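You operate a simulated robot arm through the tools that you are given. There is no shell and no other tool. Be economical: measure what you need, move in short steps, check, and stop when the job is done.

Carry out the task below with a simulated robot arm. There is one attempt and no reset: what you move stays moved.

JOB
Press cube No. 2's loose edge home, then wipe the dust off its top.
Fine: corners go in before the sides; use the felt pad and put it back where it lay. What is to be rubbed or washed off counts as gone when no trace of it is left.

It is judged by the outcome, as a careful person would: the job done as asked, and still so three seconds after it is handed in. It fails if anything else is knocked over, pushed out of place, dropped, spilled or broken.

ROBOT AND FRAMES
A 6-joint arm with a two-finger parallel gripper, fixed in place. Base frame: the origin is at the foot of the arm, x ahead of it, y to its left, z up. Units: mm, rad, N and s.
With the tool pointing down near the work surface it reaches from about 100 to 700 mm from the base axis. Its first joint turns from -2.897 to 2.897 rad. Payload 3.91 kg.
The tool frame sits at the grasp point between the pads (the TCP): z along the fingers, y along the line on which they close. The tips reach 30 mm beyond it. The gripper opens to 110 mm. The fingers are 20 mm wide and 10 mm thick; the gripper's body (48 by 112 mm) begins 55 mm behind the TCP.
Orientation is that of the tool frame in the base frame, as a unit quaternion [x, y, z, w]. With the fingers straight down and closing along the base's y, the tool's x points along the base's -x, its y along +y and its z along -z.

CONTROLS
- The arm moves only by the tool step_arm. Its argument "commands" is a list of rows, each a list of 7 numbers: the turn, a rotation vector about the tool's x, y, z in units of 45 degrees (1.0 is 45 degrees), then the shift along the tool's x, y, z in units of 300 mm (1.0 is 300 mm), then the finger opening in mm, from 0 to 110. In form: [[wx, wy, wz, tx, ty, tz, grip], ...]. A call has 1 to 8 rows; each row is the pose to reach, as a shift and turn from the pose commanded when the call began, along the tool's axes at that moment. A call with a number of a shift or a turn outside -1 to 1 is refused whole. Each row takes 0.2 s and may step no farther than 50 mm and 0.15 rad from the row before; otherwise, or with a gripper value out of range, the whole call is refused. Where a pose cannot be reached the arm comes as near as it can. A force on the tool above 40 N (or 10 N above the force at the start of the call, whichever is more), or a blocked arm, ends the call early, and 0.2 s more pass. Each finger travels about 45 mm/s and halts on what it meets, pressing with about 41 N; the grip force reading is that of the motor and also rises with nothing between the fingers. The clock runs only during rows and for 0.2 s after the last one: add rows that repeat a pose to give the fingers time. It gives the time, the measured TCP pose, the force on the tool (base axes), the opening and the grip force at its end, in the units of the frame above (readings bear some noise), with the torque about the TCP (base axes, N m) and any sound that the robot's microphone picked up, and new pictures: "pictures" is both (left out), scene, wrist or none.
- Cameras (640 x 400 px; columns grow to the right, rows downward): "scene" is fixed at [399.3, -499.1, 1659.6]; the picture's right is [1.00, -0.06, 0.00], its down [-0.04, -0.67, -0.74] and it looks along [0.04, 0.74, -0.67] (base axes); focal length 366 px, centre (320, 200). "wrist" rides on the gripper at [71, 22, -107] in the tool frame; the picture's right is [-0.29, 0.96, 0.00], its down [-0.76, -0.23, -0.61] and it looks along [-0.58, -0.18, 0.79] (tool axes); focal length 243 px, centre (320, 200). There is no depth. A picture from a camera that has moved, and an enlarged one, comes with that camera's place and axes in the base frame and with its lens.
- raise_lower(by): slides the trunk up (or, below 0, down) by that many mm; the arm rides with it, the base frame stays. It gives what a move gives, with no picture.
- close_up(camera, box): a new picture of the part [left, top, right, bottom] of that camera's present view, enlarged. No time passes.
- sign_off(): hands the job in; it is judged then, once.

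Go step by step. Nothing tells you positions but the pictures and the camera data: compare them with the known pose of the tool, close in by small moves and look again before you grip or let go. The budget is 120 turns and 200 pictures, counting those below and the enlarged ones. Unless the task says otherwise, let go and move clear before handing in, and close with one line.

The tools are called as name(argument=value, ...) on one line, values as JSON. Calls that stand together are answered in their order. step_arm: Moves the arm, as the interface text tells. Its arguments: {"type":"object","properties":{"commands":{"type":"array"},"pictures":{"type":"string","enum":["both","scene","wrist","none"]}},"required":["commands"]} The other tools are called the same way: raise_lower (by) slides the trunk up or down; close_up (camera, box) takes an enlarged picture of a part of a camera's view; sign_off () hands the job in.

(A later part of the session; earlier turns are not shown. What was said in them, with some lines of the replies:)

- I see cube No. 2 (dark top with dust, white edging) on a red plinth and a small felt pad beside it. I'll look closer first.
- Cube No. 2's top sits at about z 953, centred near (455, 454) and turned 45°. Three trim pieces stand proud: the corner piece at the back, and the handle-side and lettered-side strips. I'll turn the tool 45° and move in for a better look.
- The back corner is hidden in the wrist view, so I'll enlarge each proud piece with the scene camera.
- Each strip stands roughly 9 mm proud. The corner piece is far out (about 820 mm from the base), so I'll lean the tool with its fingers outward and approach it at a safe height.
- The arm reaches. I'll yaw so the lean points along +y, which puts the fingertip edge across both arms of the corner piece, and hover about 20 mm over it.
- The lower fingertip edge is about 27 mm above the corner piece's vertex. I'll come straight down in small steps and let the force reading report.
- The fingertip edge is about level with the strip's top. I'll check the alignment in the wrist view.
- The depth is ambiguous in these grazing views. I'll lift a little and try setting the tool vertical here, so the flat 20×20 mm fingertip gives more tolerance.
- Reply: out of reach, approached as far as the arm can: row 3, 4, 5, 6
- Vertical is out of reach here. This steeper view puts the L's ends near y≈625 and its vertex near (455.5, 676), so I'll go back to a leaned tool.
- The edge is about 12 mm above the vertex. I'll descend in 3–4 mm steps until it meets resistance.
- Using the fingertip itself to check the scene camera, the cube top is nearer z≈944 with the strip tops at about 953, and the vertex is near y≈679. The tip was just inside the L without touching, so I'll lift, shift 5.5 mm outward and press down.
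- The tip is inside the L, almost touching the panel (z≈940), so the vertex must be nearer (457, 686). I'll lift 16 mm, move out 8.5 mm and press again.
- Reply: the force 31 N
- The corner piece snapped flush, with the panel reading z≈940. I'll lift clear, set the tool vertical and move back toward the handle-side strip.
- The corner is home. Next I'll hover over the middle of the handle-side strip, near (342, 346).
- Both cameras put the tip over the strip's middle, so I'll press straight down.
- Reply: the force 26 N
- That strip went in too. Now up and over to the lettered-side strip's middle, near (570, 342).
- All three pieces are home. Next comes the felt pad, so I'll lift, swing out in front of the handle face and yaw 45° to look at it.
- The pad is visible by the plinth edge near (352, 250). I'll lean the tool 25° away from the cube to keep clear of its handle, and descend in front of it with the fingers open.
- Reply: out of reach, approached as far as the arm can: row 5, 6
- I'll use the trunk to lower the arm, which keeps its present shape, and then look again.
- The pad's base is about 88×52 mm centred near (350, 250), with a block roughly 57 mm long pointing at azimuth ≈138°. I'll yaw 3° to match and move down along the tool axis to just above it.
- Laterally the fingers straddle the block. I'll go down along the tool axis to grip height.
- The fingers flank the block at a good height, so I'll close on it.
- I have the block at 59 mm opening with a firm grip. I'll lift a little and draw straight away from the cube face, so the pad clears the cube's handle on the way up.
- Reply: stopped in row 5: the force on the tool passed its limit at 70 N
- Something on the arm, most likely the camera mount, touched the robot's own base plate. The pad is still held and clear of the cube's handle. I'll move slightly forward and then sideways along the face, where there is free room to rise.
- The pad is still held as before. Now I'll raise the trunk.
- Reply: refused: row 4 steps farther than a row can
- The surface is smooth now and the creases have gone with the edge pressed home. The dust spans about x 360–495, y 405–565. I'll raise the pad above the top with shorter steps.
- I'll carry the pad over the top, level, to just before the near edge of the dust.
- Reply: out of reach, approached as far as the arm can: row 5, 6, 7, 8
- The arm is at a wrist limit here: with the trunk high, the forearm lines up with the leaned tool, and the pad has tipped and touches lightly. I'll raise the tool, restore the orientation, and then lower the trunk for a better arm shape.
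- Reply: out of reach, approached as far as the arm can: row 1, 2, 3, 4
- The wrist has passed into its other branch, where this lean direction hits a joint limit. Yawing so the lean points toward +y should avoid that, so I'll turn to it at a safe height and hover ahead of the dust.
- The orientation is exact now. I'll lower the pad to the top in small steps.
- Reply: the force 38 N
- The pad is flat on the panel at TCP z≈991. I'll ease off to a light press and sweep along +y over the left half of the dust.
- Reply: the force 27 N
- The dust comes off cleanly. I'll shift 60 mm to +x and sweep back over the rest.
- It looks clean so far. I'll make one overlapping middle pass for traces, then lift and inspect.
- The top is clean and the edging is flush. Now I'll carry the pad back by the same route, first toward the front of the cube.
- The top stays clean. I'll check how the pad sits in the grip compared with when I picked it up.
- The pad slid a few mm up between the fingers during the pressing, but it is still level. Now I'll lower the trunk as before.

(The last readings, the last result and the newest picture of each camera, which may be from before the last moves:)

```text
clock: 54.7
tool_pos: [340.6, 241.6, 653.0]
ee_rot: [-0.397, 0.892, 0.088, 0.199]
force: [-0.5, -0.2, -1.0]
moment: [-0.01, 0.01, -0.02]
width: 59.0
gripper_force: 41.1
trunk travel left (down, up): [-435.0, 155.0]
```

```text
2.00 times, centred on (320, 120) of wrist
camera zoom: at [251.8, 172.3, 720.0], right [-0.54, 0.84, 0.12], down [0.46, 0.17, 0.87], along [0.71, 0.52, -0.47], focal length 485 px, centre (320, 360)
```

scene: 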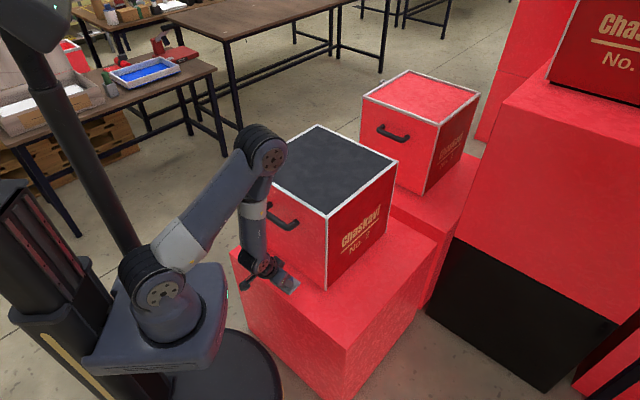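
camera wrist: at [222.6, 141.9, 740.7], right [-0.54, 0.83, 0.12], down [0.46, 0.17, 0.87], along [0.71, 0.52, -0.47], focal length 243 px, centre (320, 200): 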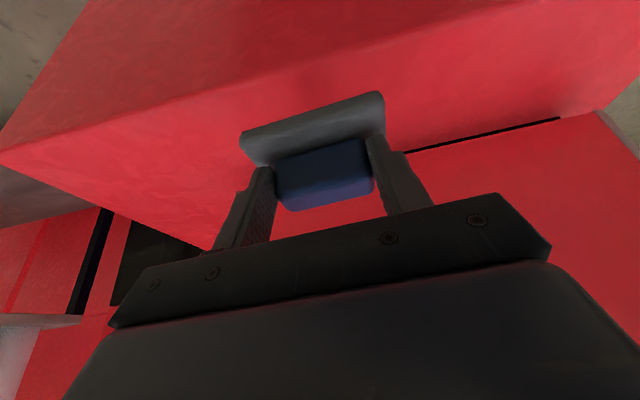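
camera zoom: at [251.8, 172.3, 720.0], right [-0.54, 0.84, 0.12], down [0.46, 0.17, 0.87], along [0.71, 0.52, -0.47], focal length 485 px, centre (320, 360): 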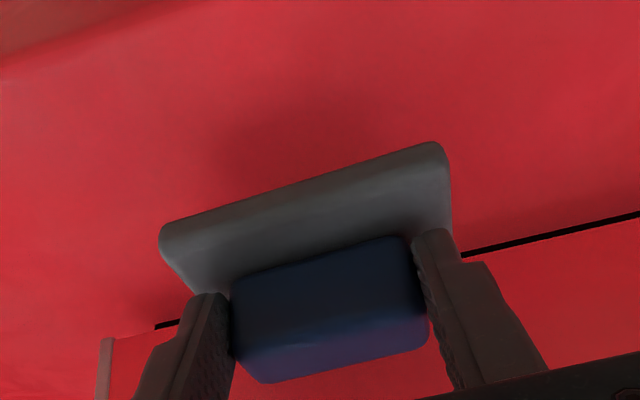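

The pad hovers about 20 mm over its old place, lined up with its former outline. I'll lower until it just touches.

step_arm(commands=[[0, 0, 0, 0.0098, -0.002, 0.0322, 40], [0, 0, 0, 0.0154, -0.002, 0.0442, 40], [0, 0, 0, 0.0183, -0.002, 0.0503, 40], [0, 0, 0, 0.0211, -0.002, 0.0563, 40]], pictures="none")

close_up(camera="scene", box=[250, 235, 330, 305])

close_up(camera="wrist", box=[160, 20, 480, 220])

```text
clock: 55.7
tool_pos: [342.9, 241.7, 634.8]
ee_rot: [-0.396, 0.892, 0.088, 0.199]
force: [1.1, 0.3, -0.6]
moment: [-0.02, 0.0, -0.01]
width: 59.2
gripper_force: 40.8
trunk travel left (down, up): [-435.0, 155.0]
```

```text
5.71 times, centred on (290, 270) of scene
camera zoom: at [399.3, -499.1, 1659.6], right [1.0, -0.06, 0.0], down [-0.04, -0.67, -0.74], along [0.04, 0.74, -0.67], focal length 2090 px, centre (491, -200)
```

zoom: 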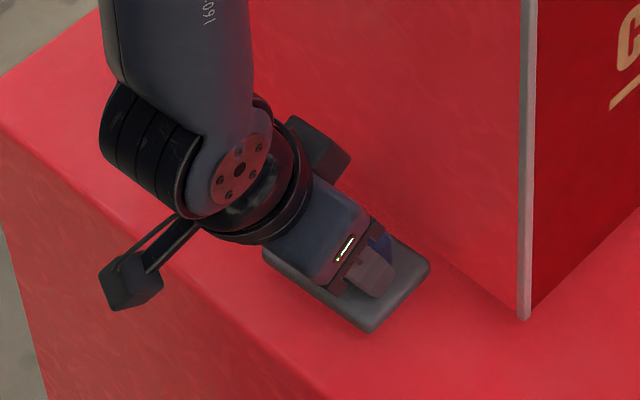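

```text
2.00 times, centred on (320, 120) of wrist
camera zoom: at [251.9, 173.3, 701.5], right [-0.54, 0.84, 0.12], down [0.46, 0.17, 0.87], along [0.71, 0.52, -0.47], focal length 485 px, centre (320, 360)
```

zoom: 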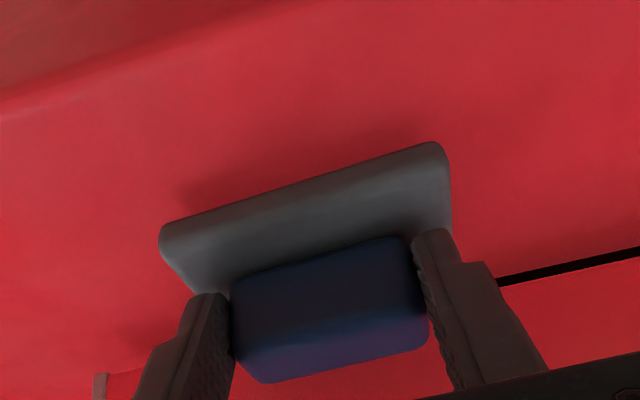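

step_arm(commands=[[0, 0, 0, 0.0021, 0, 0.0045, 40], [0, 0, 0, 0.0042, 0, 0.009, 40], [0, 0, 0, 0.0057, 0, 0.012, 40]], pictures="none")

```text
clock: 56.5
tool_pos: [342.7, 241.5, 632.2]
ee_rot: [-0.397, 0.892, 0.088, 0.198]
force: [-0.3, -0.1, -0.3]
moment: [-0.02, 0.03, -0.01]
width: 59.2
gripper_force: 41.6
trunk travel left (down, up): [-435.0, 155.0]
```

step_arm(commands=[[0, 0, 0, 0.0014, 0, 0.003, 40], [0, 0, 0, 0.0028, 0, 0.006, 40]], pictures="none")

close_up(camera="scene", box=[250, 235, 330, 305])

close_up(camera="wrist", box=[160, 20, 480, 220])

```text
clock: 57.1
tool_pos: [343.0, 241.6, 629.1]
ee_rot: [-0.397, 0.892, 0.089, 0.199]
force: [0.2, 0.7, 0.4]
moment: [0.0, 0.02, 0.0]
width: 58.7
gripper_force: 41.1
trunk travel left (down, up): [-435.0, 155.0]
```

```text
5.71 times, centred on (290, 270) of scene
camera zoom: at [399.3, -499.1, 1659.6], right [1.0, -0.06, 0.0], down [-0.04, -0.67, -0.74], along [0.04, 0.74, -0.67], focal length 2090 px, centre (491, -200)
```

zoom: 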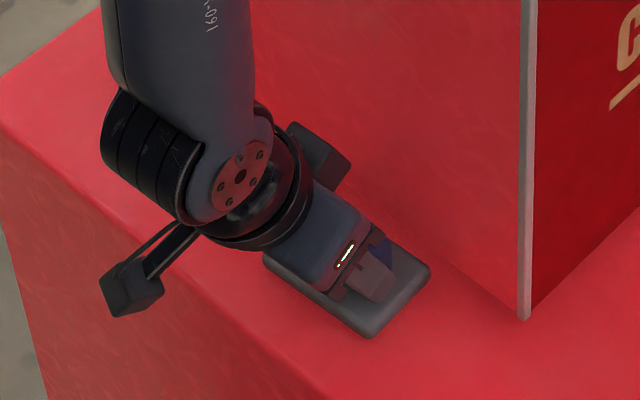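

```text
2.00 times, centred on (320, 120) of wrist
camera zoom: at [251.9, 173.0, 696.3], right [-0.54, 0.84, 0.12], down [0.46, 0.17, 0.87], along [0.71, 0.52, -0.47], focal length 485 px, centre (320, 360)
```

zoom: 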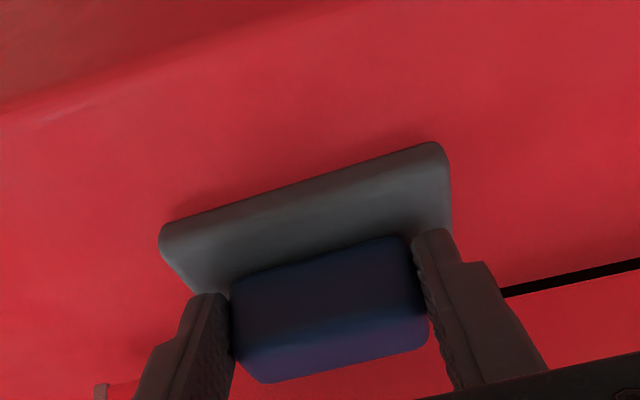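

The outline now matches the original. I'll go down half a millimetre at a time for the last contact.

step_arm(commands=[[0, 0, 0, 0.0007, 0, 0.0015, 40], [0, 0, 0, 0.0014, 0, 0.003, 40]], pictures="none")

```text
clock: 57.7
tool_pos: [343.6, 241.8, 630.2]
ee_rot: [-0.398, 0.891, 0.088, 0.198]
force: [-1.7, -0.2, 2.7]
moment: [0.15, 0.15, 0.08]
width: 58.9
gripper_force: 41.1
trunk travel left (down, up): [-435.0, 155.0]
```

It has touched down, so I'll open the fingers.

step_arm(commands=[[0, 0, 0, 0, 0, 0, 65], [0, 0, 0, 0, 0, 0, 75], [0, 0, 0, 0, 0, 0, 90], [0, 0, 0, 0, 0, 0, 100], [0, 0, 0, 0, 0, 0, 100]], pictures="none")

close_up(camera="wrist", box=[160, 20, 480, 220])

```text
clock: 58.9
tool_pos: [343.6, 241.9, 629.3]
ee_rot: [-0.397, 0.892, 0.088, 0.198]
force: [0.2, -0.2, 0.1]
moment: [0.01, 0.0, -0.03]
width: 100.3
gripper_force: 0.1
trunk travel left (down, up): [-435.0, 155.0]
```

```text
2.00 times, centred on (320, 120) of wrist
camera zoom: at [253.0, 173.3, 695.7], right [-0.54, 0.84, 0.12], down [0.46, 0.17, 0.87], along [0.71, 0.52, -0.47], focal length 485 px, centre (320, 360)
```

zoom: 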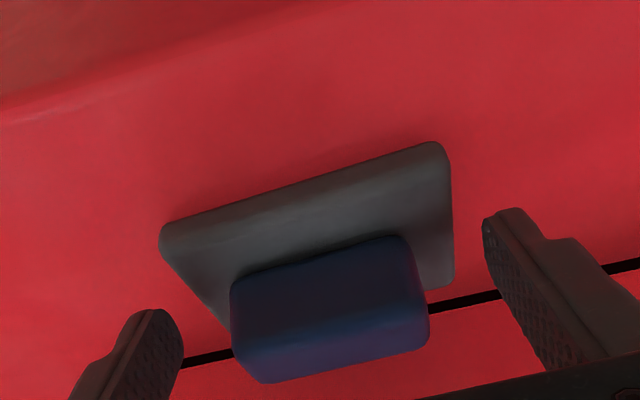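

Released. I'll back out along the tool axis and then move aside to view the result.

step_arm(commands=[[0, 0, 0, 0, 0, -0.1, 100], [0, 0, 0, 0, 0, -0.2, 100], [0, 0, 0, 0, 0, -0.3, 100], [0, 0, 0, 0, -0.15, -0.31, 100], [0, 0, 0, 0, -0.3, -0.33, 100], [0, 0, 0, 0, -0.45, -0.36, 100], [0, 0, 0, 0, -0.6, -0.4, 100]], pictures="scene")

close_up(camera="scene", box=[230, 180, 350, 300])

```text
clock: 60.5
tool_pos: [442.8, 79.2, 735.5]
ee_rot: [-0.396, 0.892, 0.087, 0.199]
force: [-0.4, 1.1, 0.1]
moment: [-0.01, -0.01, 0.01]
width: 100.2
gripper_force: 0.0
trunk travel left (down, up): [-435.0, 155.0]
```

scene: 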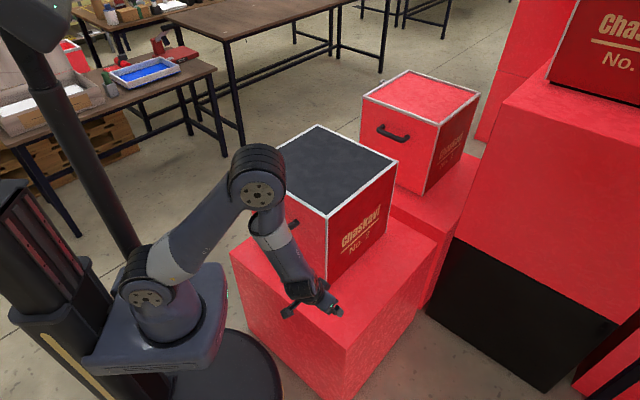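

```text
3.33 times, centred on (290, 240) of scene
camera zoom: at [399.3, -499.1, 1659.6], right [1.0, -0.06, 0.0], down [-0.04, -0.67, -0.74], along [0.04, 0.74, -0.67], focal length 1219 px, centre (420, 67)
```

zoom: 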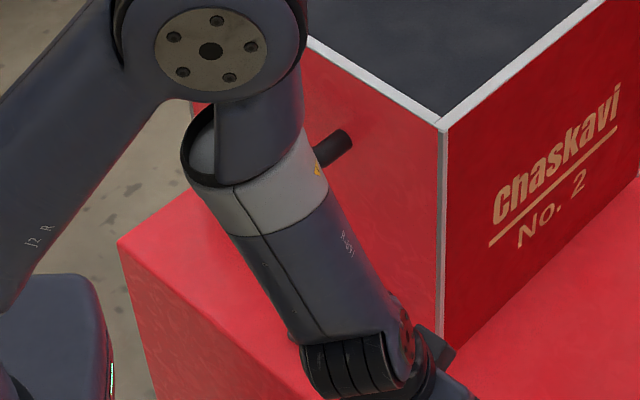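

The arm hides the pad. I'll raise the trunk and arm well clear.

raise_lower(by=155)

step_arm(commands=[[0, 0, 0, -0.062, 0, -0.123, 100], [0, 0, 0, -0.123, 0, -0.246, 100], [0, 0, 0, -0.185, 0, -0.369, 100], [0, 0, 0, -0.25, 0, -0.5, 100], [0, 0, 0, -0.31, 0, -0.62, 100]], pictures="scene")

close_up(camera="scene", box=[230, 180, 350, 300])

close_up(camera="scene", box=[235, 115, 405, 221])

```text
clock: 62.3
tool_pos: [442.6, 78.6, 890.2]
ee_rot: [-0.397, 0.892, 0.089, 0.198]
force: [0.4, -0.6, -0.3]
moment: [0.03, -0.01, 0.01]
width: 100.0
gripper_force: 0.0
trunk travel left (down, up): [-590.0, 0.0]
```

```text
clock: 63.5
tool_pos: [446.1, 82.6, 1097.4]
ee_rot: [-0.398, 0.892, 0.087, 0.199]
force: [0.7, -0.1, -0.6]
moment: [0.0, 0.03, 0.01]
width: 100.2
gripper_force: 0.1
trunk travel left (down, up): [-590.0, 0.0]
```

scene: 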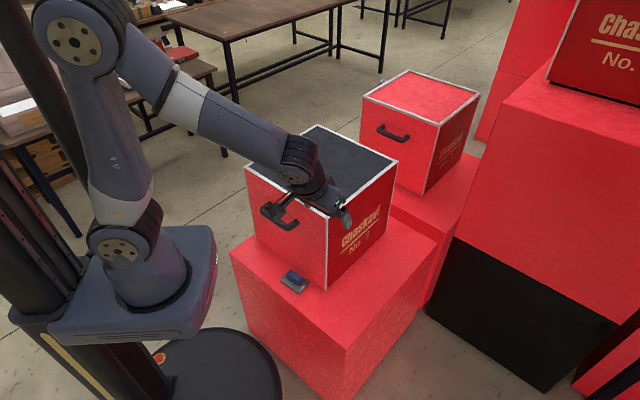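

```text
3.33 times, centred on (290, 240) of scene
camera zoom: at [399.3, -499.1, 1659.6], right [1.0, -0.06, 0.0], down [-0.04, -0.67, -0.74], along [0.04, 0.74, -0.67], focal length 1219 px, centre (420, 67)
```

zoom: 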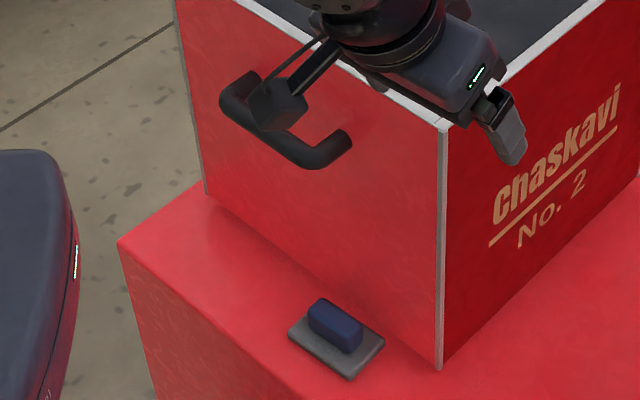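

```text
3.76 times, centred on (320, 168) of scene
camera zoom: at [399.3, -499.1, 1659.6], right [1.0, -0.06, 0.0], down [-0.04, -0.67, -0.74], along [0.04, 0.74, -0.67], focal length 1377 px, centre (320, 320)
```

zoom: 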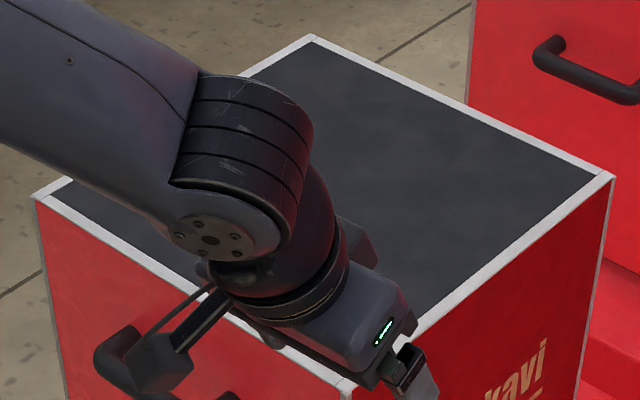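

The felt pad is back in its original spot, the edging is flush all round, the top was clear in the full view after the last pass, and the arm is clear of everything. I'm handing in.

sign_off()

```text
The job is handed in.
```

Cube No. 2's loose edge is pressed home, corner first and then the two sides; its top is wiped clean of dust, and the felt pad is back where it lay.
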